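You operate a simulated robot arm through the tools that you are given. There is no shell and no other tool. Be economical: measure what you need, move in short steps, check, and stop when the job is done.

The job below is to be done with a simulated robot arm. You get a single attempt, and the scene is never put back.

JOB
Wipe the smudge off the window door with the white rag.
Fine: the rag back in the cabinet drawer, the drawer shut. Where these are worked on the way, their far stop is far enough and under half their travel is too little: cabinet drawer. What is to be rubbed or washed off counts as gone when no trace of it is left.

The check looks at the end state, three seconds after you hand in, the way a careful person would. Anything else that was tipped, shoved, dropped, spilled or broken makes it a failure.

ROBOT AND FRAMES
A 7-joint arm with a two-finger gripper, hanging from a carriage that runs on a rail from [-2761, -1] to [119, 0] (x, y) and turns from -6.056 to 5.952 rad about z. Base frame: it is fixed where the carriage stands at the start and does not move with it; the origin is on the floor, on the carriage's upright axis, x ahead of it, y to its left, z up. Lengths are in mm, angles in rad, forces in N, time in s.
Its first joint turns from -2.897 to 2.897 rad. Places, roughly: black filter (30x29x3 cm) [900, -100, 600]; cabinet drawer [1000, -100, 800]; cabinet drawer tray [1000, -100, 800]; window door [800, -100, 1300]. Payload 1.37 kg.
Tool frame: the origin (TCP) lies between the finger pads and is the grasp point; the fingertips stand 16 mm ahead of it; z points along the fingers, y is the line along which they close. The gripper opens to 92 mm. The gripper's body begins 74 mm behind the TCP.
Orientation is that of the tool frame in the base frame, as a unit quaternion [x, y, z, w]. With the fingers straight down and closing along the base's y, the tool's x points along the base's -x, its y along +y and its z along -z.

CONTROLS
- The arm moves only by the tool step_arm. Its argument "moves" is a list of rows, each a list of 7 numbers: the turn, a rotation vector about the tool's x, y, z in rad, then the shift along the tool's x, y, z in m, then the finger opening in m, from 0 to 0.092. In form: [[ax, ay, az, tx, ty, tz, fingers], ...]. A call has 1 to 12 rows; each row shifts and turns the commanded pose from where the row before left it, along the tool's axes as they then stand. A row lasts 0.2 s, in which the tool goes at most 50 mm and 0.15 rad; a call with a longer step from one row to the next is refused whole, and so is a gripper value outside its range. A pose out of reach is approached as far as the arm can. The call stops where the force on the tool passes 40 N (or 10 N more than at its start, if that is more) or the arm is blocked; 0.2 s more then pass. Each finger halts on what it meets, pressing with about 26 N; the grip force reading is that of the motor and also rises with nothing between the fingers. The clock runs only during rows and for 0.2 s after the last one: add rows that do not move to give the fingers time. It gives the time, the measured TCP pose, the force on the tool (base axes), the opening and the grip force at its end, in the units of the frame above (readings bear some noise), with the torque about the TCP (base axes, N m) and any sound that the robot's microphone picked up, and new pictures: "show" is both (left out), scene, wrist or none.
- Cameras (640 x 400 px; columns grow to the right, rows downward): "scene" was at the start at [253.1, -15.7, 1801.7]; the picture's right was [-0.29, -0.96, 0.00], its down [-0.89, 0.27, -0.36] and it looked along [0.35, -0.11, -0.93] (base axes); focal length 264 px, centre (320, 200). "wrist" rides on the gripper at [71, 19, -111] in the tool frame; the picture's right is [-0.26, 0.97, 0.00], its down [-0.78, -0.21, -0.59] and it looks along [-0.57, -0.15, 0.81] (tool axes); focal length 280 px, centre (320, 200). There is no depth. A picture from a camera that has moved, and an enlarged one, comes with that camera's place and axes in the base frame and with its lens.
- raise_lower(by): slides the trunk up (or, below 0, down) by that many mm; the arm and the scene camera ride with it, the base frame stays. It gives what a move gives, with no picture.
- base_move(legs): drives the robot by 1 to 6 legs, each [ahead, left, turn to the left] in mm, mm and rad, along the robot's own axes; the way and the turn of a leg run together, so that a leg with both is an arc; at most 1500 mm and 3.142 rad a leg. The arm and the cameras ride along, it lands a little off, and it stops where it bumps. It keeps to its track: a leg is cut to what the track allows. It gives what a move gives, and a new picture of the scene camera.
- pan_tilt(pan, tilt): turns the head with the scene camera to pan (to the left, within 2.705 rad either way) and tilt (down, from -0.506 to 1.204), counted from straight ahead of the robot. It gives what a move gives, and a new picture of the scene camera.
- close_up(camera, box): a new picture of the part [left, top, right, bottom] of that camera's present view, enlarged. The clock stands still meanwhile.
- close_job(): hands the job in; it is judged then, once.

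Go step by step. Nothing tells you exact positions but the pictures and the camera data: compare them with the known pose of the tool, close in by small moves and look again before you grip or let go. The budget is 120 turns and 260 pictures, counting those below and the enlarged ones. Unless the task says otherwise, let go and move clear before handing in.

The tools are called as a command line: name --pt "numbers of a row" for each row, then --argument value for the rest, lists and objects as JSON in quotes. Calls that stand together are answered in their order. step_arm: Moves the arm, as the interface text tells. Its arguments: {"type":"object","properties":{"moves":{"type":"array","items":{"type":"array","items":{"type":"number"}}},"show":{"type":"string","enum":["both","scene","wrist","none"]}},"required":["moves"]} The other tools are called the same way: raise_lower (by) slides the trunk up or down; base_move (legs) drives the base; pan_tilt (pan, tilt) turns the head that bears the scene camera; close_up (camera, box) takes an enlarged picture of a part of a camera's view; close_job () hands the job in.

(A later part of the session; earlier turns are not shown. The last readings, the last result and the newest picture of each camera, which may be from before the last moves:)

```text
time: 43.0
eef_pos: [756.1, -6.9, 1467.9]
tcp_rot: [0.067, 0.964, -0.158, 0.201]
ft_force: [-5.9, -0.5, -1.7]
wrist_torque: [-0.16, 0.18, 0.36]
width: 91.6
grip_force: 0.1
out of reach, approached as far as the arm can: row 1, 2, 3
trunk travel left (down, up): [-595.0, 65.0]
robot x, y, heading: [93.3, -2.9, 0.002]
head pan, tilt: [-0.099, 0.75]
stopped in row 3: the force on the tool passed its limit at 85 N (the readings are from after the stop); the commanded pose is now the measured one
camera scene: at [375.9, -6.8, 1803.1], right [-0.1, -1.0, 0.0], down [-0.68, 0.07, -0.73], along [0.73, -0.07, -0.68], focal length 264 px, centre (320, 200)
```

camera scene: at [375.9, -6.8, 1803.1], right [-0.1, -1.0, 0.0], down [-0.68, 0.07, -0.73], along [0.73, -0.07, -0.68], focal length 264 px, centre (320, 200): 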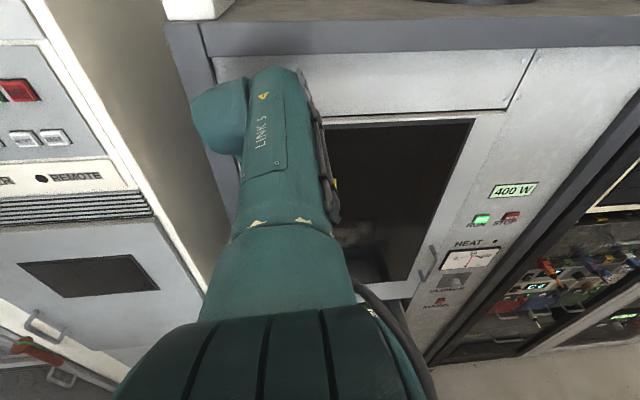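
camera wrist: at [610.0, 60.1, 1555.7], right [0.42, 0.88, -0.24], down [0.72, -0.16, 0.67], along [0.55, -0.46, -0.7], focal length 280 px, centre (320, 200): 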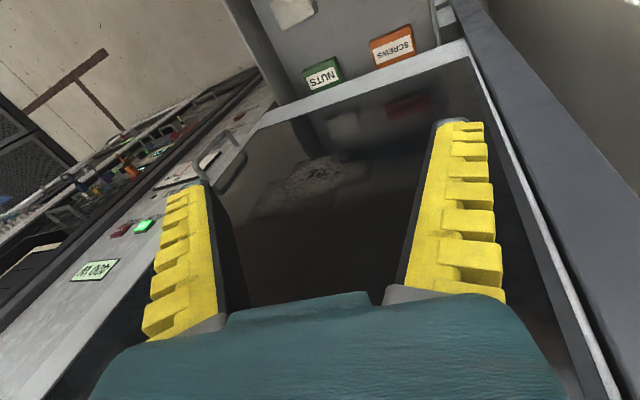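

The arm touched the window frame; I back the carriage away to reconfigure in free space.

base_move --legs '[[-500, 0, 0]]'

step_arm --pt "0 -0.15 0 0 0 0 0.092" --pt "0 -0.15 0 0 0 0 0.092" --pt "0 -0.15 0 0 0 0 0.092" --pt "0 -0.15 0 0 0 0 0.092" --pt "0 -0.15 0 0 0 0 0.092" --pt "0 -0.15 0 0 0 0 0.092" --pt "0 0 0 0 0 0 0.092" --show "scene"

```text
time: 45.9
eef_pos: [269.3, -8.5, 1470.8]
tcp_rot: [0.068, 0.964, -0.159, 0.203]
ft_force: [0.1, 0.6, -0.5]
wrist_torque: [0.01, 0.0, 0.0]
width: 92.1
grip_force: 0.2
trunk travel left (down, up): [-595.0, 65.0]
robot x, y, heading: [-387.3, -1.4, -0.006]
head pan, tilt: [-0.099, 0.75]
camera scene: at [-111.4, -7.9, 1803.5], right [-0.1, -0.99, 0.0], down [-0.68, 0.07, -0.73], along [0.73, -0.07, -0.68], focal length 264 px, centre (320, 200)
```

scene: 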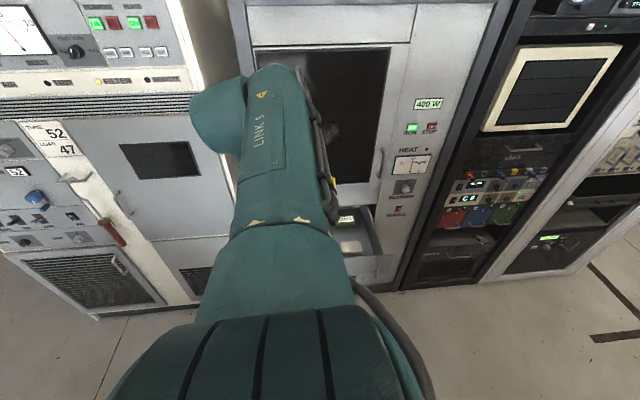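

```text
time: 47.7
eef_pos: [395.9, -0.0, 1583.0]
tcp_rot: [-0.003, 0.796, -0.181, 0.578]
ft_force: [0.8, -0.8, 0.5]
wrist_torque: [-0.01, 0.02, -0.06]
width: 92.1
grip_force: 0.0
out of reach, approached as far as the arm can: row 1, 2, 3, 4, 5, 6
trunk travel left (down, up): [-595.0, 65.0]
robot x, y, heading: [-393.8, 0.1, -0.001]
head pan, tilt: [-0.099, 0.75]
stopped in row 7: the arm was blocked; the commanded pose is now the measured one
camera scene: at [-111.4, -7.9, 1803.4], right [-0.1, -0.99, 0.0], down [-0.68, 0.07, -0.73], along [0.73, -0.07, -0.68], focal length 264 px, centre (320, 200)
```

scene: 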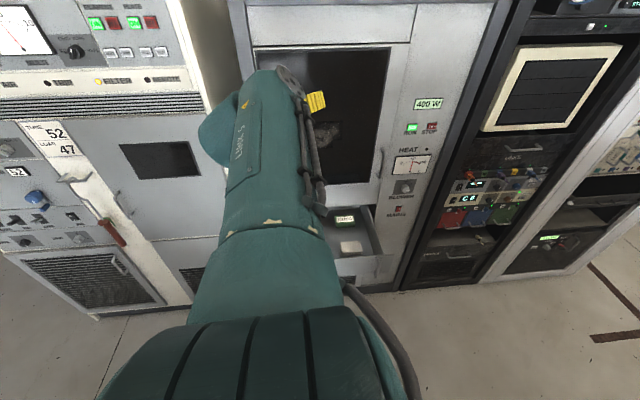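

step_arm --pt "0 0 0 0.042 0.004 -0.018 0.092" --pt "0 0 0 0.042 0.004 -0.018 0.092" --pt "0 0 0 0.042 0.004 -0.018 0.092" --pt "0 0 0 0.042 0.004 -0.018 0.092" --pt "0 0 0 0.042 0.004 -0.018 0.092" --pt "0 0 0 0.042 0.004 -0.018 0.092" --pt "0 0 0 0.042 0.004 -0.018 0.092" --pt "0 0 0 0 0 0 0.092" --show "scene"

```text
time: 49.5
eef_pos: [395.4, 1.4, 1583.1]
tcp_rot: [-0.003, 0.795, -0.18, 0.579]
ft_force: [-0.1, -0.2, 0.4]
wrist_torque: [0.02, 0.08, 0.0]
width: 92.0
grip_force: 0.1
out of reach, approached as far as the arm can: row 1, 2, 3, 4, 5, 6, 7
trunk travel left (down, up): [-595.0, 65.0]
robot x, y, heading: [-393.4, 2.0, -0.006]
head pan, tilt: [-0.099, 0.75]
camera scene: at [-111.4, -7.9, 1803.5], right [-0.1, -0.99, 0.0], down [-0.68, 0.07, -0.73], along [0.73, -0.07, -0.68], focal length 264 px, centre (320, 200)
```

scene: 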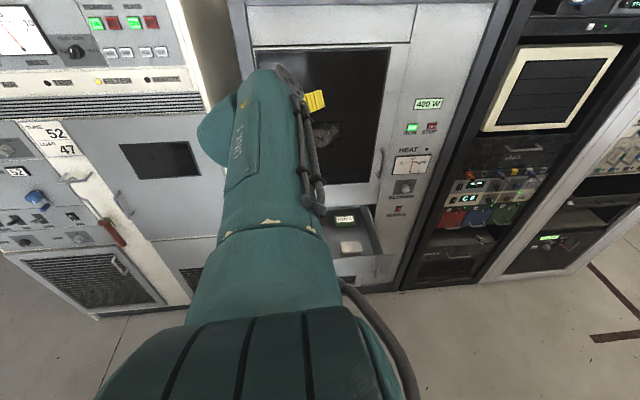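

step_arm --pt "0 0 0 0 0.03 0 0.092" --pt "0 0 0 0 0.03 0 0.092" --pt "0 0 0 0 0 0 0.092" --show "none"

step_arm --pt "0 0 0 0 0 -0.03 0.092" --pt "0 0 0 0 0 -0.03 0.092" --pt "0 0 0 0 0 -0.03 0.092" --pt "0 0 0 0 0 0 0.092" --show "none"

step_arm --pt "0 0 0.15 0 0 0 0.092" --pt "0 0 0.15 0 0 0 0.092" --pt "0 0 0 0 0 0 0.092" --show "wrist"

```text
time: 50.3
eef_pos: [405.3, 59.9, 1572.9]
tcp_rot: [-0.004, 0.793, -0.179, 0.583]
ft_force: [0.6, 0.6, -0.1]
wrist_torque: [0.0, -0.02, -0.01]
width: 92.1
grip_force: 0.1
trunk travel left (down, up): [-595.0, 65.0]
robot x, y, heading: [-392.0, 0.8, 0.002]
head pan, tilt: [-0.099, 0.75]
```

```text
time: 51.3
eef_pos: [386.6, 65.4, 1569.8]
tcp_rot: [-0.005, 0.795, -0.18, 0.579]
ft_force: [-0.5, -0.3, 0.9]
wrist_torque: [0.0, 0.04, 0.02]
width: 91.7
grip_force: 0.1
out of reach, approached as far as the arm can: row 1, 2, 3
trunk travel left (down, up): [-595.0, 65.0]
robot x, y, heading: [-393.9, 1.1, 0.001]
head pan, tilt: [-0.099, 0.75]
```

```text
time: 52.1
eef_pos: [387.2, 65.6, 1566.6]
tcp_rot: [0.114, 0.788, -0.092, 0.598]
ft_force: [-1.1, 0.3, 0.1]
wrist_torque: [-0.01, -0.04, -0.02]
width: 92.2
grip_force: 0.2
trunk travel left (down, up): [-595.0, 65.0]
robot x, y, heading: [-395.2, -1.2, 0.004]
head pan, tilt: [-0.099, 0.75]
camera wrist: at [272.6, 120.5, 1528.0], right [0.35, 0.91, 0.24], down [-0.4, -0.09, 0.91], along [0.85, -0.41, 0.33], focal length 280 px, centre (320, 200)
```

wrist: 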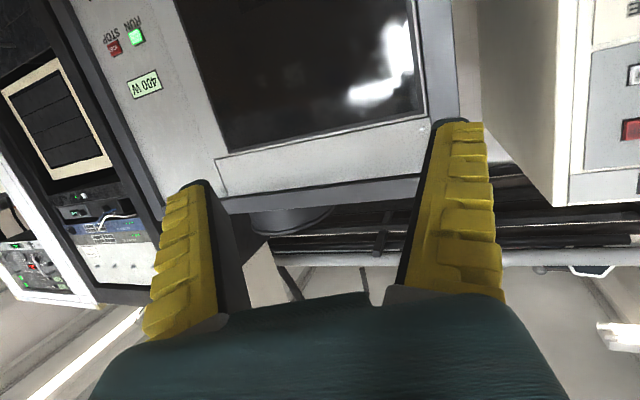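

step_arm --pt "0 0 0 0.03 0 0.01 0.092" --pt "0 0 0 0.03 0 0.01 0.092" --pt "0 0 0 0.03 0 0.01 0.092" --pt "0 0 0 0.03 0 0.01 0.092" --pt "0 0 0 0 0 0 0.092" --show "none"

step_arm --pt "0 0 0 0 -0.03 0 0.092" --pt "0 0 0 0 -0.03 0 0.092" --pt "0 0 0 0 -0.03 0 0.092" --pt "0 0 0 0 -0.03 0 0.092" --pt "0 0 0 0 -0.03 0 0.092" --pt "0 0 0 0 0 0 0.092" --show "scene"

```text
time: 53.3
eef_pos: [391.2, 61.5, 1452.0]
tcp_rot: [0.114, 0.785, -0.09, 0.603]
ft_force: [-0.2, 0.1, -0.6]
wrist_torque: [-0.02, -0.03, 0.0]
width: 92.1
grip_force: 0.0
trunk travel left (down, up): [-595.0, 65.0]
robot x, y, heading: [-395.2, 0.4, -0.001]
head pan, tilt: [-0.099, 0.75]
```

```text
time: 54.7
eef_pos: [404.3, -75.2, 1447.6]
tcp_rot: [0.115, 0.785, -0.091, 0.602]
ft_force: [-0.6, 0.2, 0.3]
wrist_torque: [-0.01, 0.0, 0.01]
width: 92.0
grip_force: 0.0
out of reach, approached as far as the arm can: row 1, 2, 3, 4, 5
trunk travel left (down, up): [-595.0, 65.0]
robot x, y, heading: [-392.7, -1.9, 0.003]
head pan, tilt: [-0.099, 0.75]
camera scene: at [-111.4, -7.9, 1803.5], right [-0.1, -0.99, 0.0], down [-0.68, 0.07, -0.73], along [0.73, -0.07, -0.68], focal length 264 px, centre (320, 200)
```

scene: 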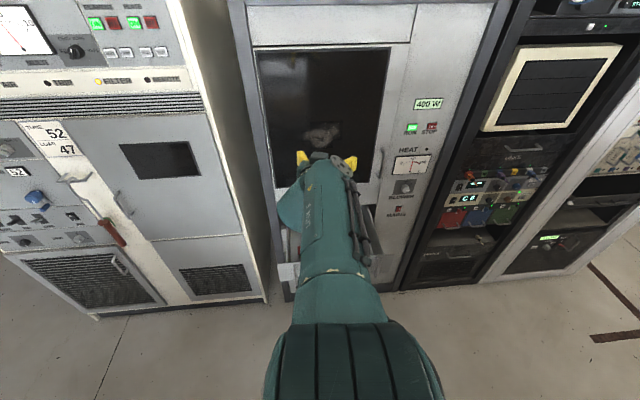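

step_arm --pt "0 0 0 0.0386 0 0.0104 0.092" --pt "0 0 0 0.0386 0 0.0104 0.092" --pt "0 0 0 0.0386 0 0.0104 0.092" --pt "0 0 0 0.0386 0 0.0104 0.092" --pt "0 0 0 0.0386 0 0.0104 0.092" --pt "0 0 0 0.0386 0 0.0104 0.092" --pt "0 0 0 0 0 0 0.092" --show "scene"

```text
time: 56.3
eef_pos: [366.3, -71.6, 1227.0]
tcp_rot: [0.114, 0.785, -0.09, 0.602]
ft_force: [-0.1, 0.0, -0.7]
wrist_torque: [-0.01, -0.07, -0.01]
width: 91.8
grip_force: 0.0
out of reach, approached as far as the arm can: row 4, 5, 6
trunk travel left (down, up): [-595.0, 65.0]
robot x, y, heading: [-395.1, 1.8, -0.001]
head pan, tilt: [-0.099, 0.75]
camera scene: at [-111.5, -7.9, 1803.4], right [-0.1, -0.99, 0.0], down [-0.68, 0.07, -0.73], along [0.73, -0.07, -0.68], focal length 264 px, centre (320, 200)
```

scene: 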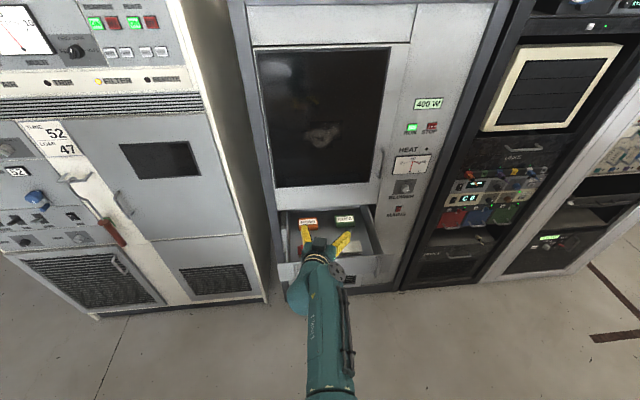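

step_arm --pt "0 0 0 0.0293 -0.0115 -0.0318 0.092" --pt "0 0 0 0.0293 -0.0115 -0.0318 0.092" --pt "0 0 0 0.0293 -0.0115 -0.0318 0.092" --pt "0 0 0 0.0293 -0.0115 -0.0318 0.092" --pt "0 0 0 0.0293 -0.0115 -0.0318 0.092" --pt "0 0 0 0.0293 -0.0115 -0.0318 0.092" --pt "0 0 0 0 0 0 0.092" --show "scene"

```text
time: 57.9
eef_pos: [123.1, -70.9, 1103.9]
tcp_rot: [0.115, 0.784, -0.09, 0.603]
ft_force: [-0.6, -0.6, -0.2]
wrist_torque: [0.0, 0.03, -0.03]
width: 91.9
grip_force: 0.0
trunk travel left (down, up): [-595.0, 65.0]
robot x, y, heading: [-395.6, 0.7, -0.004]
head pan, tilt: [-0.099, 0.75]
camera scene: at [-111.4, -7.9, 1803.4], right [-0.1, -0.99, 0.0], down [-0.68, 0.07, -0.73], along [0.73, -0.07, -0.68], focal length 264 px, centre (320, 200)
```

scene: 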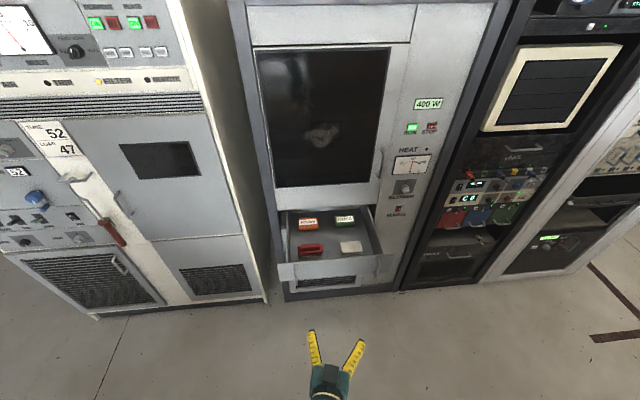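

Freed. Now pitching to straight down here, then rolling the other way.

step_arm --pt "-0.0216 0.1447 -0.0277 0 0 0 0.092" --pt "-0.0216 0.1447 -0.0277 0 0 0 0.092" --pt "-0.0216 0.1447 -0.0277 0 0 0 0.092" --pt "-0.0216 0.1447 -0.0277 0 0 0 0.092" --pt "-0.0216 0.1447 -0.0277 0 0 0 0.092" --pt "-0.0216 0.1447 -0.0277 0 0 0 0.092" --pt "-0.0216 0.1447 -0.0277 0 0 0 0.092" --pt "-0.0216 0.1447 -0.0277 0 0 0 0.092" --pt "-0.0216 0.1447 -0.0277 0 0 0 0.092" --pt "0 0 0 0 0 0 0.092" --show "scene"

```text
time: 60.1
eef_pos: [119.0, 6.8, 1076.1]
tcp_rot: [0.019, 0.989, -0.13, 0.074]
ft_force: [-0.8, -0.2, 0.3]
wrist_torque: [-0.01, -0.02, -0.02]
width: 91.6
grip_force: 0.1
out of reach, approached as far as the arm can: row 2, 3, 4, 5, 6, 7, 8, 9
trunk travel left (down, up): [-595.0, 65.0]
robot x, y, heading: [-393.8, 1.0, -0.0]
head pan, tilt: [-0.099, 0.75]
camera scene: at [-111.4, -7.9, 1803.5], right [-0.1, -0.99, 0.0], down [-0.68, 0.07, -0.73], along [0.73, -0.07, -0.68], focal length 264 px, centre (320, 200)
```

scene: 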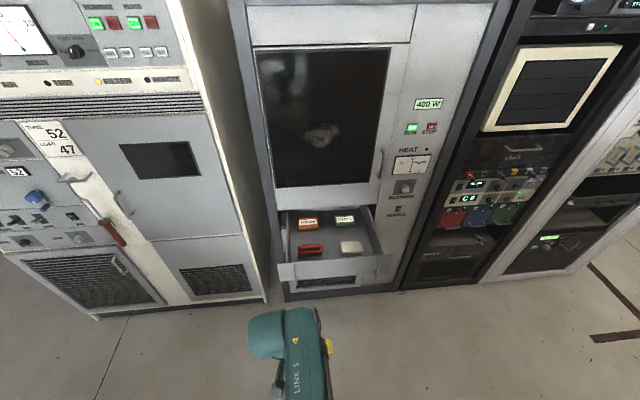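

The wrist's offset has swung to the left; rolling negative should bring it back and also gives the roll I want.

step_arm --pt "0 0 -0.15 0 0 0 0.092" --pt "0 0 -0.15 0 0 0 0.092" --pt "0 0 -0.15 0 0 0 0.092" --pt "0 0 -0.15 0 0 0 0.092" --pt "0 0 -0.15 0 0 0 0.092" --pt "0 0 -0.15 0 0 0 0.092" --pt "0 0 -0.15 0 0 0 0.092" --pt "0 0 -0.15 0 0 0 0.092" --pt "0 0 -0.15 0 0 0 0.092" --pt "0 0 -0.15 0 0 0 0.092" --pt "0 0 0 0 0 0 0.092" --show "scene"

```text
time: 62.5
eef_pos: [147.6, 104.2, 1066.9]
tcp_rot: [-0.14, 0.974, -0.17, 0.052]
ft_force: [-0.1, -0.4, 0.5]
wrist_torque: [0.01, 0.01, 0.0]
width: 91.9
grip_force: 0.1
out of reach, approached as far as the arm can: row 1, 2, 3, 4, 5, 6, 7, 8, 9, 10
trunk travel left (down, up): [-595.0, 65.0]
robot x, y, heading: [-397.3, -3.9, 0.004]
head pan, tilt: [-0.099, 0.75]
camera scene: at [-111.4, -7.9, 1803.5], right [-0.1, -0.99, 0.0], down [-0.68, 0.07, -0.73], along [0.73, -0.07, -0.68], focal length 264 px, centre (320, 200)
```

scene: 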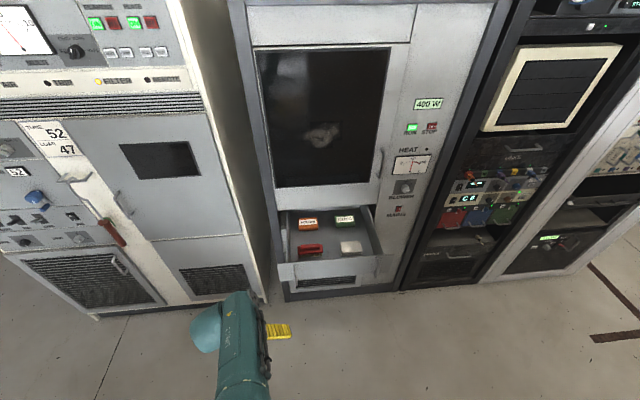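

step_arm --pt "0 0 0.15 0 0 0 0.092" --pt "0 0 0.15 0 0 0 0.092" --pt "0 0 0.15 0 0 0 0.092" --pt "0 0 0.15 0 0 0 0.092" --pt "0 0 0.15 0 0 0 0.092" --pt "0 0 0.15 0 0 0 0.092" --pt "0 0 0.15 0 0 0 0.092" --pt "0 0 0.15 0 0 0 0.092" --pt "0 0 0.15 0 0 0 0.092" --pt "0 0 0.15 0 0 0 0.092" --pt "0 0 0.15 0 0 0 0.092" --pt "0 0 0 0 0 0 0.092" --show "scene"

```text
time: 65.1
eef_pos: [147.7, 103.4, 1066.7]
tcp_rot: [0.621, 0.763, -0.077, 0.161]
ft_force: [-1.3, -0.6, 0.1]
wrist_torque: [0.01, -0.01, -0.02]
width: 92.0
grip_force: 0.2
trunk travel left (down, up): [-595.0, 65.0]
robot x, y, heading: [-393.6, 0.2, 0.002]
head pan, tilt: [-0.099, 0.75]
camera scene: at [-111.4, -7.9, 1803.5], right [-0.1, -0.99, 0.0], down [-0.68, 0.07, -0.73], along [0.73, -0.07, -0.68], focal length 264 px, centre (320, 200)
```

scene: 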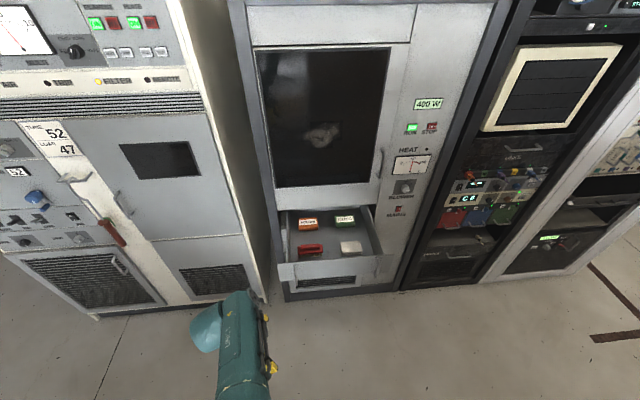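

step_arm --pt "0.028 0.114 0 0 0 0 0.092" --pt "0.028 0.114 0 0 0 0 0.092" --pt "0.028 0.114 0 0 0 0 0.092" --pt "0 0 0 0 0 0 0.092" --show "scene"

```text
time: 66.1
eef_pos: [148.7, 104.5, 1066.6]
tcp_rot: [0.624, 0.767, -0.064, 0.134]
ft_force: [0.0, 0.7, 0.6]
wrist_torque: [0.01, -0.03, 0.0]
width: 91.7
grip_force: 0.1
out of reach, approached as far as the arm can: row 1, 2, 3
trunk travel left (down, up): [-595.0, 65.0]
robot x, y, heading: [-391.5, -0.1, 0.003]
head pan, tilt: [-0.099, 0.75]
camera scene: at [-111.4, -7.9, 1803.5], right [-0.1, -0.99, 0.0], down [-0.68, 0.07, -0.73], along [0.73, -0.07, -0.68], focal length 264 px, centre (320, 200)
```

scene: 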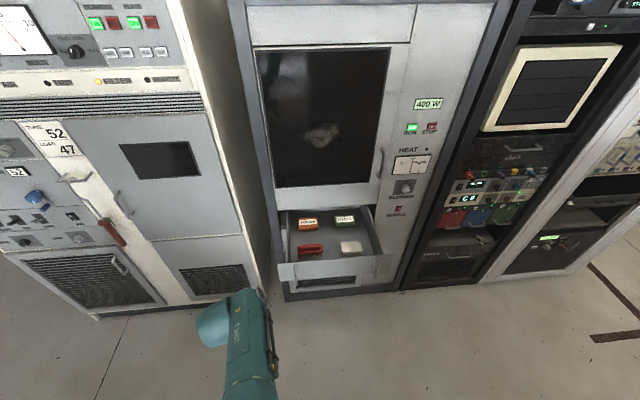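

I'll align the tool with the forearm, then roll negative so that the wrist's fifth joint turns back.

step_arm --pt "-0.035 -0.14 0 0 0 0 0.092" --pt "-0.035 -0.14 0 0 0 0 0.092" --pt "-0.035 -0.14 0 0 0 0 0.092" --pt "-0.035 -0.14 0 0 0 0 0.092" --pt "0 0 0 0 0 0 0.092" --show "scene"

step_arm --pt "0 0 -0.15 0 0 0 0.092" --pt "0 0 -0.15 0 0 0 0.092" --pt "0 0 -0.15 0 0 0 0.092" --pt "0 0 -0.15 0 0 0 0.092" --pt "0 0 -0.15 0 0 0 0.092" --pt "0 0 -0.15 0 0 0 0.092" --pt "0 0 -0.15 0 0 0 0.092" --pt "0 0 -0.15 0 0 0 0.092" --pt "0 0 -0.15 0 0 0 0.092" --pt "0 0 -0.15 0 0 0 0.092" --pt "0 0 0 0 0 0 0.092" --show "scene"

```text
time: 67.3
eef_pos: [104.4, 94.3, 1085.6]
tcp_rot: [0.57, 0.702, -0.183, 0.384]
ft_force: [0.3, 0.3, -0.3]
wrist_torque: [0.01, 0.07, -0.03]
width: 92.0
grip_force: 0.0
out of reach, approached as far as the arm can: row 3, 4
trunk travel left (down, up): [-595.0, 65.0]
robot x, y, heading: [-393.7, -0.8, 0.002]
head pan, tilt: [-0.099, 0.75]
camera scene: at [-111.5, -7.9, 1803.4], right [-0.1, -0.99, 0.0], down [-0.68, 0.07, -0.73], along [0.73, -0.07, -0.68], focal length 264 px, centre (320, 200)
```

scene: 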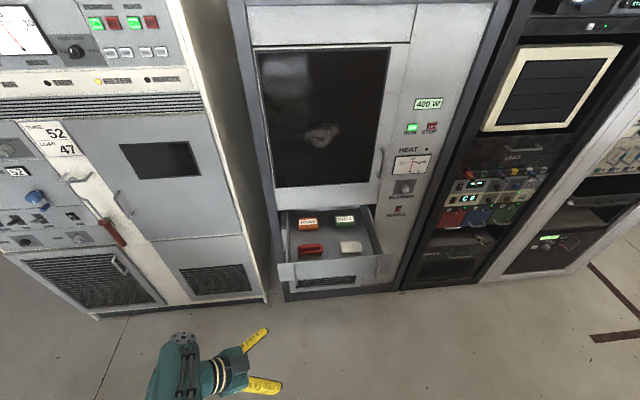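

```text
time: 69.7
eef_pos: [105.8, 95.2, 1086.2]
tcp_rot: [-0.062, 0.903, -0.394, 0.157]
ft_force: [-0.3, 0.5, -0.1]
wrist_torque: [0.0, -0.04, -0.01]
width: 92.0
grip_force: 0.0
trunk travel left (down, up): [-595.0, 65.0]
robot x, y, heading: [-391.2, 1.3, 0.005]
head pan, tilt: [-0.099, 0.75]
camera scene: at [-111.4, -7.9, 1803.5], right [-0.1, -0.99, 0.0], down [-0.68, 0.07, -0.73], along [0.73, -0.07, -0.68], focal length 264 px, centre (320, 200)
```

scene: 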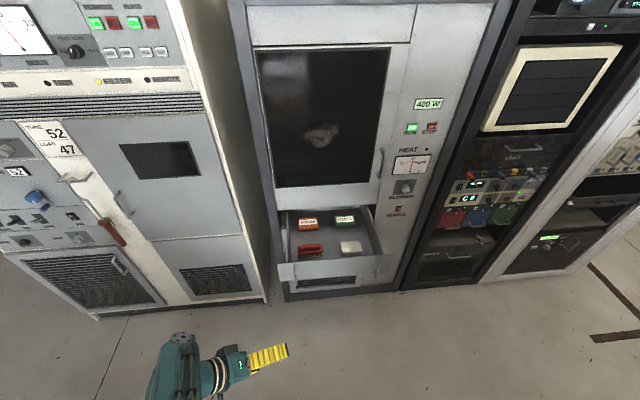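

step_arm --pt "-0.139 0.045 0 0 0 0 0.092" --pt "-0.139 0.045 0 0 0 0 0.092" --pt "-0.139 0.045 0 0 0 0 0.092" --pt "-0.139 0.045 0 0 0 0 0.092" --pt "-0.139 0.045 0 0 0 0 0.092" --pt "-0.139 0.045 0 0 0 0 0.092" --pt "0 0 0 0 0 0 0.092" --show "scene"

```text
time: 71.3
eef_pos: [133.8, 108.4, 1068.1]
tcp_rot: [-0.068, 0.99, -0.113, 0.045]
ft_force: [-0.6, -0.2, -0.2]
wrist_torque: [0.0, 0.0, 0.0]
width: 91.7
grip_force: 0.0
out of reach, approached as far as the arm can: row 1, 2, 3, 4, 5, 6
trunk travel left (down, up): [-595.0, 65.0]
robot x, y, heading: [-395.0, 3.4, 0.003]
head pan, tilt: [-0.099, 0.75]
camera scene: at [-111.4, -7.9, 1803.5], right [-0.1, -0.99, 0.0], down [-0.68, 0.07, -0.73], along [0.73, -0.07, -0.68], focal length 264 px, centre (320, 200)
```

scene: 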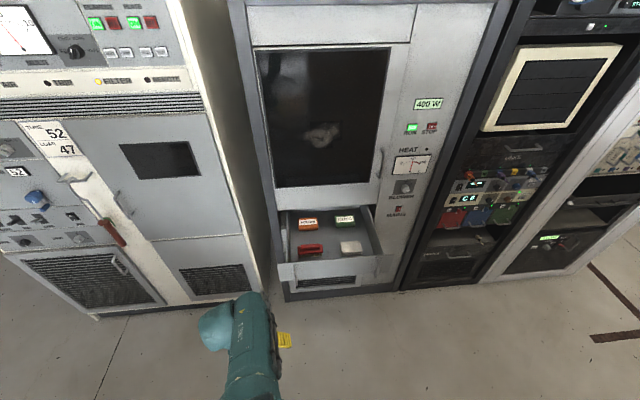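

Trying to return to the start posture region, where the tool pointed straight down without trouble.

step_arm --pt "0 0 0 0.0369 -0.0149 0.015 0.092" --pt "0 0 0 0.0369 -0.0149 0.015 0.092" --pt "0 0 0 0.0369 -0.0149 0.015 0.092" --pt "0 0 0 0.0369 -0.0149 0.015 0.092" --pt "0 0 0 0.0369 -0.0149 0.015 0.092" --pt "0 0 0 0.0369 -0.0149 0.015 0.092" --pt "0 0 0 0.0369 -0.0149 0.015 0.092" --pt "0 0 0 0 0 0 0.092" --show "scene"

```text
time: 73.1
eef_pos: [9.8, -29.8, 883.7]
tcp_rot: [-0.065, 0.99, -0.117, 0.046]
ft_force: [0.2, -0.5, 0.3]
wrist_torque: [0.0, -0.03, -0.01]
width: 91.8
grip_force: 0.1
out of reach, approached as far as the arm can: row 1, 2, 3, 4, 5, 6, 7
trunk travel left (down, up): [-595.0, 65.0]
robot x, y, heading: [-392.7, 0.6, -0.001]
head pan, tilt: [-0.099, 0.75]
camera scene: at [-111.4, -8.0, 1803.5], right [-0.1, -0.99, 0.0], down [-0.68, 0.07, -0.73], along [0.73, -0.07, -0.68], focal length 264 px, centre (320, 200)
```

scene: 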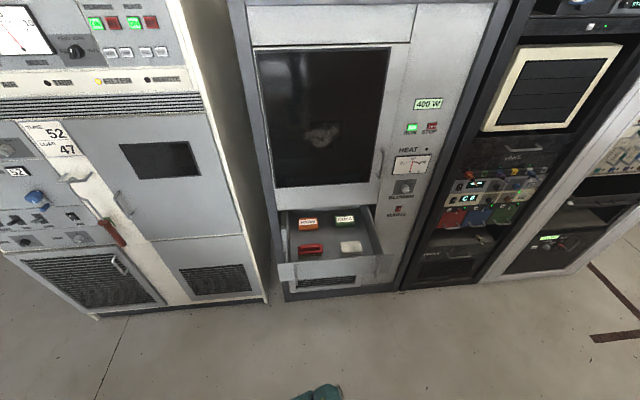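

pan_tilt --pan 0 --tilt 1.2

step_arm --pt "-0.115 0.035 0 0 0 0 0.092" --pt "-0.115 0.035 0 0 0 0 0.092" --pt "0 0 0 0 0 0 0.092" --show "scene"

```text
time: 74.0
eef_pos: [10.2, -30.2, 884.1]
tcp_rot: [-0.065, 0.99, -0.116, 0.045]
ft_force: [0.4, -0.1, -0.6]
wrist_torque: [-0.01, 0.0, -0.01]
width: 91.9
grip_force: 0.0
trunk travel left (down, up): [-595.0, 65.0]
robot x, y, heading: [-394.0, 0.1, -0.001]
head pan, tilt: [0.0, 1.201]
camera scene: at [-137.9, 0.3, 1771.8], right [0.0, -1.0, 0.0], down [-0.93, 0.0, -0.36], along [0.36, 0.0, -0.93], focal length 264 px, centre (320, 200)
```

scene: 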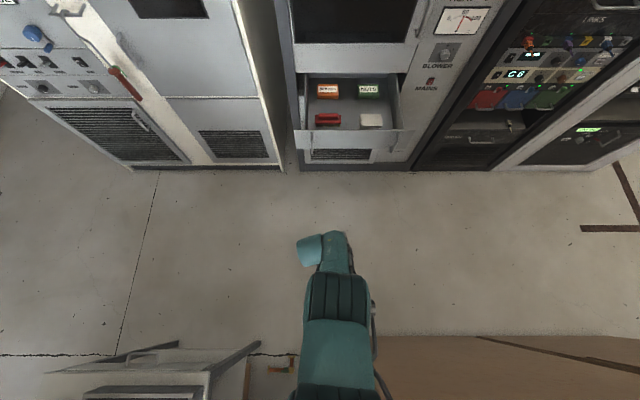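

```text
time: 74.8
eef_pos: [9.5, -28.7, 884.4]
tcp_rot: [-0.066, 0.99, -0.116, 0.045]
ft_force: [0.5, 0.5, -0.5]
wrist_torque: [-0.02, 0.03, -0.01]
width: 91.9
grip_force: 0.0
out of reach, approached as far as the arm can: row 1, 2
trunk travel left (down, up): [-595.0, 65.0]
robot x, y, heading: [-392.5, 1.4, 0.001]
head pan, tilt: [0.0, 1.201]
camera scene: at [-137.9, 0.3, 1771.7], right [0.0, -1.0, 0.0], down [-0.93, 0.0, -0.36], along [0.36, 0.0, -0.93], focal length 264 px, centre (320, 200)
```

scene: 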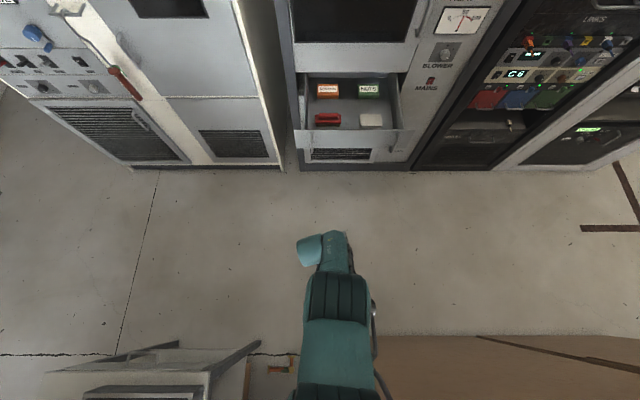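

The straight-down pose is limited, but a lean of ~0.3 rad toward -y is fine for gripping along x. I'll roll to that orientation here in free space.

step_arm --pt "0.0151 0 0.14 0 0 0 0.092" --pt "0.0151 0 0.14 0 0 0 0.092" --pt "0.0151 0 0.14 0 0 0 0.092" --pt "0.0151 0 0.14 0 0 0 0.092" --pt "0.0151 0 0.14 0 0 0 0.092" --pt "0.0151 0 0.14 0 0 0 0.092" --pt "0.0151 0 0.14 0 0 0 0.092" --pt "0.0151 0 0.14 0 0 0 0.092" --pt "0.0151 0 0.14 0 0 0 0.092" --pt "0.0151 0 0.14 0 0 0 0.092" --pt "0.0151 0 0.14 0 0 0 0.092" --pt "0.0151 0 0.14 0 0 0 0.092" --show "none"

step_arm --pt "0 0 0 0 0.03 -0.03 0.092" --pt "0 0 0 0 0.03 -0.03 0.092" --pt "0 0 0 0 0.03 -0.03 0.092" --pt "0 0 0 0 0.03 -0.03 0.092" --pt "0 0 0 0 0 0 0.092" --show "scene"

```text
time: 77.4
eef_pos: [9.0, -27.7, 884.1]
tcp_rot: [0.697, 0.696, -0.123, 0.122]
ft_force: [0.3, -0.5, -0.5]
wrist_torque: [0.0, -0.03, -0.01]
width: 91.9
grip_force: 0.2
trunk travel left (down, up): [-595.0, 65.0]
robot x, y, heading: [-394.0, -1.3, -0.0]
head pan, tilt: [0.0, 1.201]
```

```text
time: 78.6
eef_pos: [105.1, 12.9, 999.3]
tcp_rot: [0.696, 0.697, -0.125, 0.122]
ft_force: [0.3, 0.4, 0.6]
wrist_torque: [-0.01, 0.03, -0.04]
width: 91.9
grip_force: 0.0
out of reach, approached as far as the arm can: row 2, 4
trunk travel left (down, up): [-595.0, 65.0]
robot x, y, heading: [-393.3, -0.9, 0.001]
head pan, tilt: [0.0, 1.201]
camera scene: at [-137.9, 0.3, 1771.7], right [0.0, -1.0, 0.0], down [-0.93, 0.0, -0.36], along [0.36, 0.0, -0.93], focal length 264 px, centre (320, 200)
```

scene: 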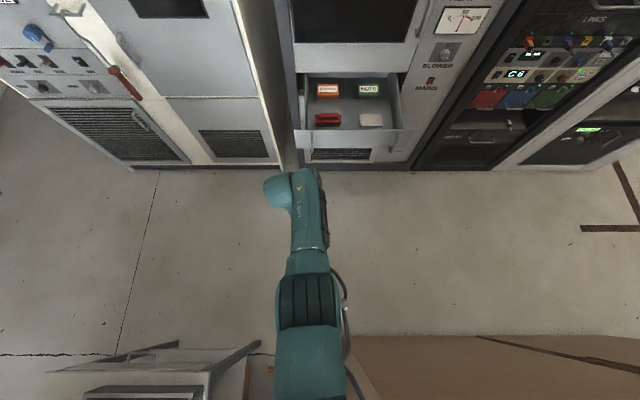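

step_arm --pt "0 0 0 -0.0282 0 0.0102 0.092" --pt "0 0 0 -0.0282 0 0.0102 0.092" --pt "0 0 0 -0.0282 0 0.0102 0.092" --pt "0 0 0 -0.0282 0 0.0102 0.092" --pt "0 0 0 -0.0282 0 0.0102 0.092" --pt "0 0 0 -0.0282 0 0.0102 0.092" --pt "0 0 0 -0.0282 0 0.0102 0.092" --pt "0 0 0 -0.0282 0 0.0102 0.092" --pt "0 0 0 0 0 0 0.092" --show "scene"

```text
time: 80.6
eef_pos: [97.3, -223.1, 1007.7]
tcp_rot: [0.696, 0.697, -0.123, 0.122]
ft_force: [0.3, 0.4, 0.0]
wrist_torque: [-0.01, 0.01, 0.02]
width: 91.9
grip_force: 0.0
out of reach, approached as far as the arm can: row 7, 8
trunk travel left (down, up): [-595.0, 65.0]
robot x, y, heading: [-396.2, -0.9, -0.001]
head pan, tilt: [0.0, 1.201]
camera scene: at [-137.9, 0.3, 1771.7], right [0.0, -1.0, 0.0], down [-0.93, 0.0, -0.36], along [0.36, 0.0, -0.93], focal length 264 px, centre (320, 200)
```

scene: 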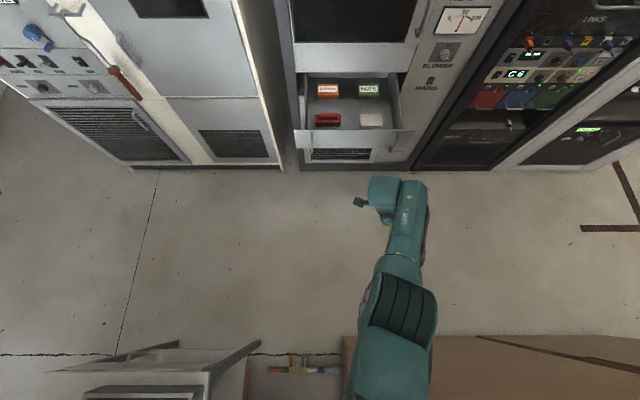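

The leaning pose works precisely at this relative position. Driving ahead over the drawer (fingertips ~90 mm above its walls).

base_move --legs '[[470, 0, 0]]'

close_up --camera "wrist" --box '[0, 0, 640, 400]'

```text
time: 83.3
eef_pos: [559.3, -217.7, 1007.1]
tcp_rot: [0.694, 0.699, -0.123, 0.121]
ft_force: [0.1, 0.0, 0.0]
wrist_torque: [0.0, -0.01, 0.05]
width: 91.8
grip_force: 0.1
trunk travel left (down, up): [-595.0, 65.0]
robot x, y, heading: [64.9, -2.1, 0.001]
head pan, tilt: [0.0, 1.201]
camera scene: at [321.8, 2.1, 1771.7], right [0.01, -1.0, 0.0], down [-0.93, -0.01, -0.36], along [0.36, 0.0, -0.93], focal length 264 px, centre (320, 200)
```

scene: 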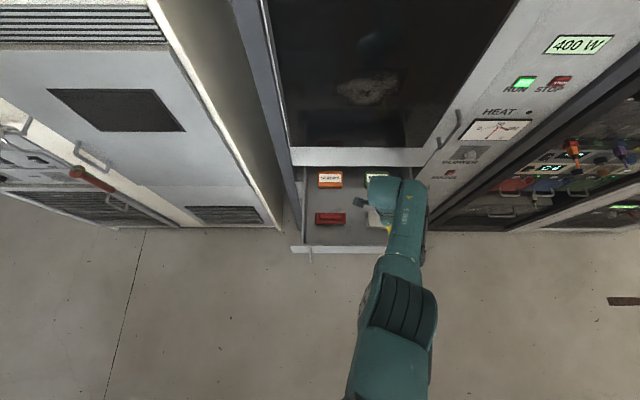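

```text
1.00 times, centred on (320, 200) of wrist (not enlarged: the box is as wide or as high as the picture)
camera zoom: at [577.4, -114.0, 1087.5], right [0.97, -0.24, 0.09], down [-0.21, -0.53, 0.82], along [-0.15, -0.81, -0.56], focal length 280 px, centre (320, 200)
```

zoom: 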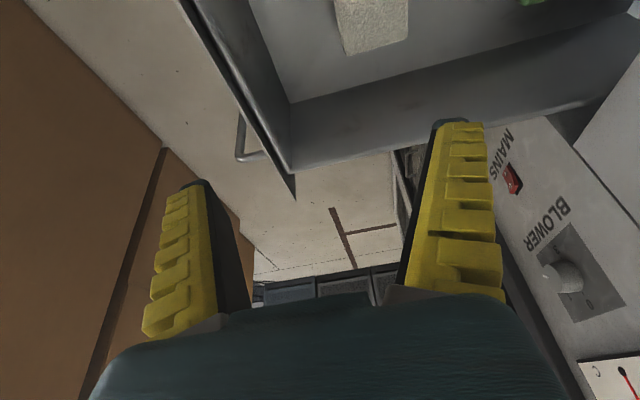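

base_move --legs '[[54, 0, 0]]'

step_arm --pt "0 0 0 0 0.012 0 0.092" --pt "0 0 0 0.0102 0 0.0282 0.092" --pt "0 0 0 0.0102 0 0.0282 0.092" --pt "0 0 0 0 0 0 0.092" --show "both"

```text
time: 84.3
eef_pos: [607.8, -219.8, 1006.0]
tcp_rot: [0.695, 0.698, -0.124, 0.122]
ft_force: [-0.5, 0.2, -0.6]
wrist_torque: [-0.01, -0.03, 0.02]
width: 91.6
grip_force: 0.1
trunk travel left (down, up): [-595.0, 65.0]
robot x, y, heading: [116.2, -1.9, 0.005]
head pan, tilt: [0.0, 1.201]
camera scene: at [371.0, 2.1, 1771.7], right [0.01, -1.0, 0.0], down [-0.93, -0.01, -0.36], along [0.36, 0.0, -0.93], focal length 264 px, centre (320, 200)
```

scene: 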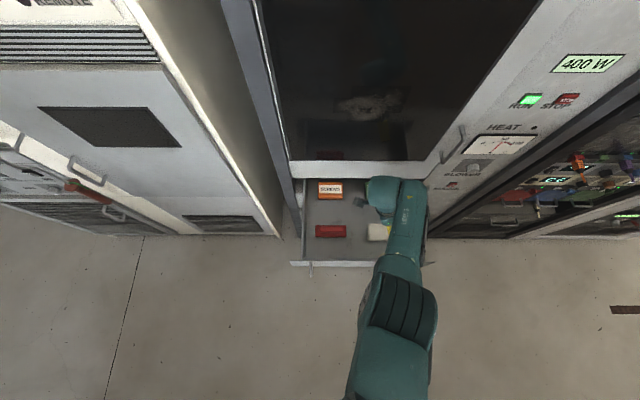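

```text
time: 85.3
eef_pos: [591.5, -201.3, 980.1]
tcp_rot: [0.694, 0.698, -0.124, 0.122]
ft_force: [0.1, -0.2, -0.1]
wrist_torque: [-0.01, -0.03, -0.01]
width: 92.0
grip_force: 0.0
out of reach, approached as far as the arm can: row 1, 2, 3
trunk travel left (down, up): [-595.0, 65.0]
robot x, y, heading: [114.3, -0.5, 0.009]
head pan, tilt: [0.0, 1.201]
camera scene: at [370.9, 2.1, 1771.7], right [0.01, -1.0, 0.0], down [-0.93, -0.01, -0.36], along [0.36, 0.0, -0.93], focal length 264 px, centre (320, 200)
camera wrist: at [610.7, -96.4, 1058.9], right [0.97, -0.24, 0.09], down [-0.21, -0.53, 0.82], along [-0.15, -0.81, -0.56], focal length 280 px, centre (320, 200)
```

scene: 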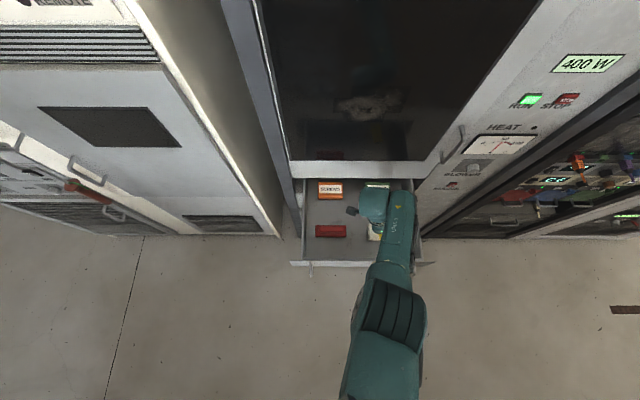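
wrist: 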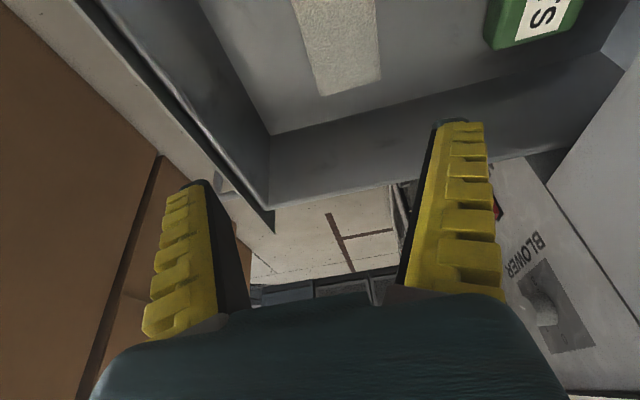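

step_arm --pt "0 0 0 -0.0162 0.016 -0.0154 0.092" --pt "0 0 0 -0.0162 0.016 -0.0154 0.092" --pt "0 0 0 0 0 0 0.092" --show "none"

raise_lower --by -100

close_up --camera "wrist" --box '[0, 0, 640, 400]'

close_up --camera "scene" --box '[270, 150, 450, 290]'

```text
time: 86.1
eef_pos: [615.4, -216.2, 1023.3]
tcp_rot: [0.693, 0.699, -0.123, 0.123]
ft_force: [0.0, 0.6, 0.2]
wrist_torque: [-0.01, 0.02, 0.0]
width: 92.0
grip_force: 0.1
out of reach, approached as far as the arm can: row 1, 2
trunk travel left (down, up): [-595.0, 65.0]
robot x, y, heading: [114.7, -3.6, 0.007]
head pan, tilt: [0.0, 1.201]
```

```text
time: 87.4
eef_pos: [615.5, -216.7, 924.2]
tcp_rot: [0.694, 0.698, -0.123, 0.122]
ft_force: [-0.7, -0.1, -1.1]
wrist_torque: [-0.04, 0.03, -0.01]
width: 91.8
grip_force: 0.0
trunk travel left (down, up): [-495.0, 165.0]
robot x, y, heading: [117.9, -2.6, 0.006]
head pan, tilt: [0.0, 1.201]
```

```text
1.00 times, centred on (320, 200) of wrist (not enlarged: the box is as wide or as high as the picture)
camera zoom: at [635.0, -111.1, 1003.7], right [0.97, -0.24, 0.09], down [-0.21, -0.53, 0.82], along [-0.15, -0.81, -0.56], focal length 280 px, centre (320, 200)
```

zoom: 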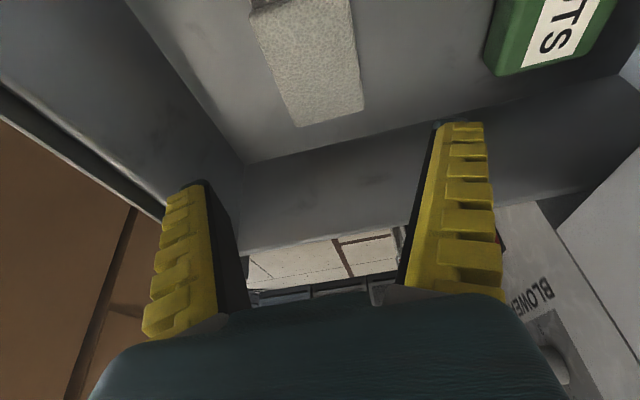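

```text
2.86 times, centred on (360, 220) of scene
camera zoom: at [371.0, 2.1, 1671.8], right [0.01, -1.0, 0.0], down [-0.93, -0.01, -0.36], along [0.36, 0.0, -0.93], focal length 755 px, centre (206, 143)
```

zoom: 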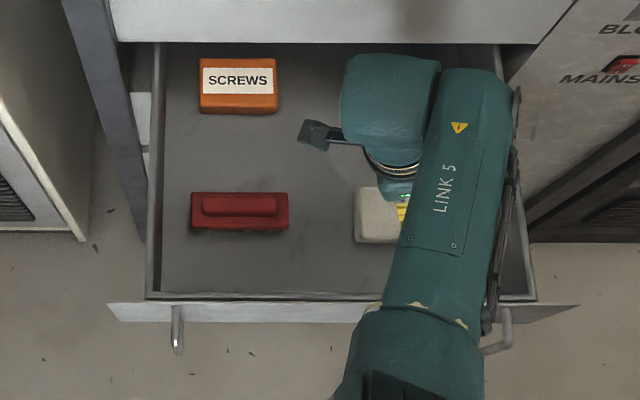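

Rag centre x≈621, y≈-220; drawer floor z≈780. Adjusting x by +6 and lowering further with the trunk.

step_arm --pt "0 0 0 0 0.007 0 0.092" --pt "0 0 0 0 0 0 0.092" --show "none"

raise_lower --by -90

close_up --camera "wrist" --box '[0, 0, 640, 400]'

```text
time: 88.0
eef_pos: [617.7, -213.7, 925.0]
tcp_rot: [0.694, 0.699, -0.123, 0.121]
ft_force: [0.4, -0.1, 0.1]
wrist_torque: [-0.01, -0.02, 0.02]
width: 91.7
grip_force: 0.0
out of reach, approached as far as the arm can: row 1
trunk travel left (down, up): [-495.0, 165.0]
robot x, y, heading: [114.9, -2.1, 0.006]
head pan, tilt: [0.0, 1.201]
```

```text
time: 89.3
eef_pos: [618.5, -213.7, 836.8]
tcp_rot: [0.694, 0.699, -0.123, 0.123]
ft_force: [-0.6, 0.4, -0.1]
wrist_torque: [0.03, 0.01, 0.0]
width: 92.1
grip_force: 0.1
trunk travel left (down, up): [-405.0, 255.0]
robot x, y, heading: [114.7, -0.5, 0.008]
head pan, tilt: [0.0, 1.201]
```

```text
1.00 times, centred on (320, 200) of wrist (not enlarged: the box is as wide or as high as the picture)
camera zoom: at [637.8, -108.8, 915.9], right [0.97, -0.24, 0.09], down [-0.21, -0.53, 0.82], along [-0.15, -0.81, -0.56], focal length 280 px, centre (320, 200)
```

zoom: 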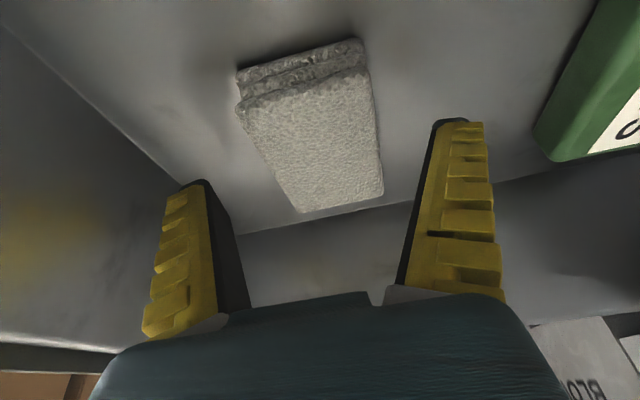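

Rag spans about x 593–651, y -272…-178, z 790–811. Lowering 22 mm and closing.

raise_lower --by -22

step_arm --pt "0 0 0 0 0 0 0.092" --show "wrist"

```text
time: 89.9
eef_pos: [619.2, -213.1, 813.8]
tcp_rot: [0.694, 0.699, -0.123, 0.123]
ft_force: [-0.4, 0.2, 0.1]
wrist_torque: [0.0, 0.02, -0.02]
width: 91.6
grip_force: 0.1
trunk travel left (down, up): [-383.0, 277.0]
robot x, y, heading: [113.0, 0.9, 0.007]
head pan, tilt: [0.0, 1.201]
```

```text
time: 90.3
eef_pos: [618.8, -214.5, 814.0]
tcp_rot: [0.693, 0.699, -0.123, 0.123]
ft_force: [-0.2, 0.8, -0.8]
wrist_torque: [0.0, 0.0, -0.01]
width: 91.8
grip_force: 0.1
trunk travel left (down, up): [-383.0, 277.0]
robot x, y, heading: [119.7, -0.8, 0.006]
head pan, tilt: [0.0, 1.201]
camera wrist: at [637.6, -108.7, 893.8], right [0.97, -0.24, 0.09], down [-0.21, -0.53, 0.82], along [-0.15, -0.81, -0.56], focal length 280 px, centre (320, 200)
```

wrist: 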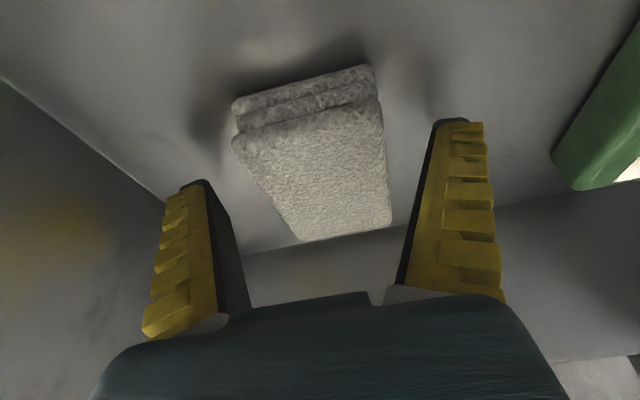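

raise_lower --by -4

step_arm --pt "0 0 0 0 0 0 0.07" --pt "0 0 0 0 0 0 0.05" --pt "0 0 0 0 0 0 0.02" --pt "0 0 0 0 0 0 0.0" --pt "0 0 0 0 0 0 0.0" --pt "0 0 0 0 0 0 0.0" --show "wrist"

```text
time: 90.9
eef_pos: [617.6, -214.0, 809.1]
tcp_rot: [0.694, 0.699, -0.123, 0.122]
ft_force: [0.5, 0.7, -0.5]
wrist_torque: [0.0, -0.02, 0.0]
width: 91.8
grip_force: 0.1
trunk travel left (down, up): [-379.0, 281.0]
robot x, y, heading: [111.1, 0.6, 0.005]
head pan, tilt: [0.0, 1.201]
```

```text
time: 92.3
eef_pos: [617.9, -214.4, 808.9]
tcp_rot: [0.694, 0.699, -0.123, 0.123]
ft_force: [0.4, 0.0, -0.8]
wrist_torque: [0.0, 0.01, 0.01]
width: 61.8
grip_force: 25.6
trunk travel left (down, up): [-379.0, 281.0]
robot x, y, heading: [115.6, -2.4, 0.006]
head pan, tilt: [0.0, 1.201]
camera wrist: at [637.6, -108.7, 889.7], right [0.97, -0.24, 0.09], down [-0.21, -0.53, 0.82], along [-0.15, -0.81, -0.56], focal length 280 px, centre (320, 200)
```

wrist: 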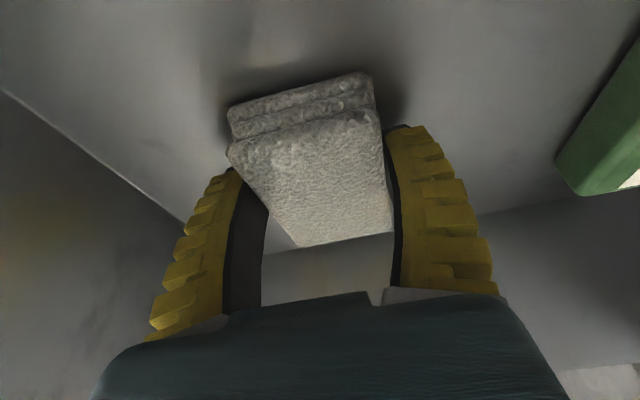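

Gripped at 62 mm. Lifting with the trunk.

raise_lower --by 60

close_up --camera "wrist" --box '[0, 0, 640, 400]'

```text
time: 93.3
eef_pos: [618.0, -212.8, 869.6]
tcp_rot: [0.694, 0.698, -0.124, 0.123]
ft_force: [-0.2, 0.3, 0.1]
wrist_torque: [0.02, -0.03, 0.0]
width: 61.8
grip_force: 26.2
trunk travel left (down, up): [-439.0, 221.0]
robot x, y, heading: [121.3, -2.4, 0.005]
head pan, tilt: [0.0, 1.201]
```

```text
1.00 times, centred on (320, 200) of wrist (not enlarged: the box is as wide or as high as the picture)
camera zoom: at [637.4, -108.7, 949.6], right [0.97, -0.24, 0.09], down [-0.21, -0.53, 0.82], along [-0.15, -0.81, -0.56], focal length 280 px, centre (320, 200)
```

zoom: 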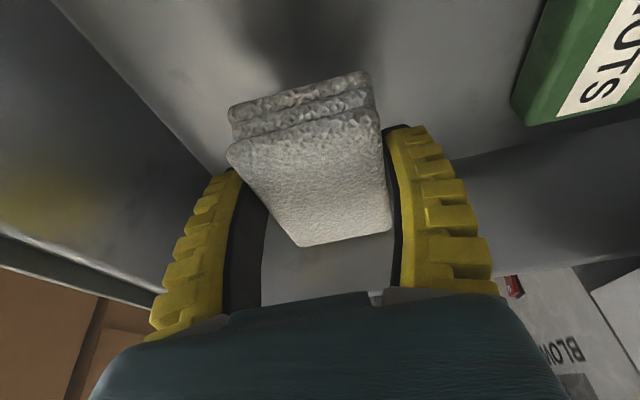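

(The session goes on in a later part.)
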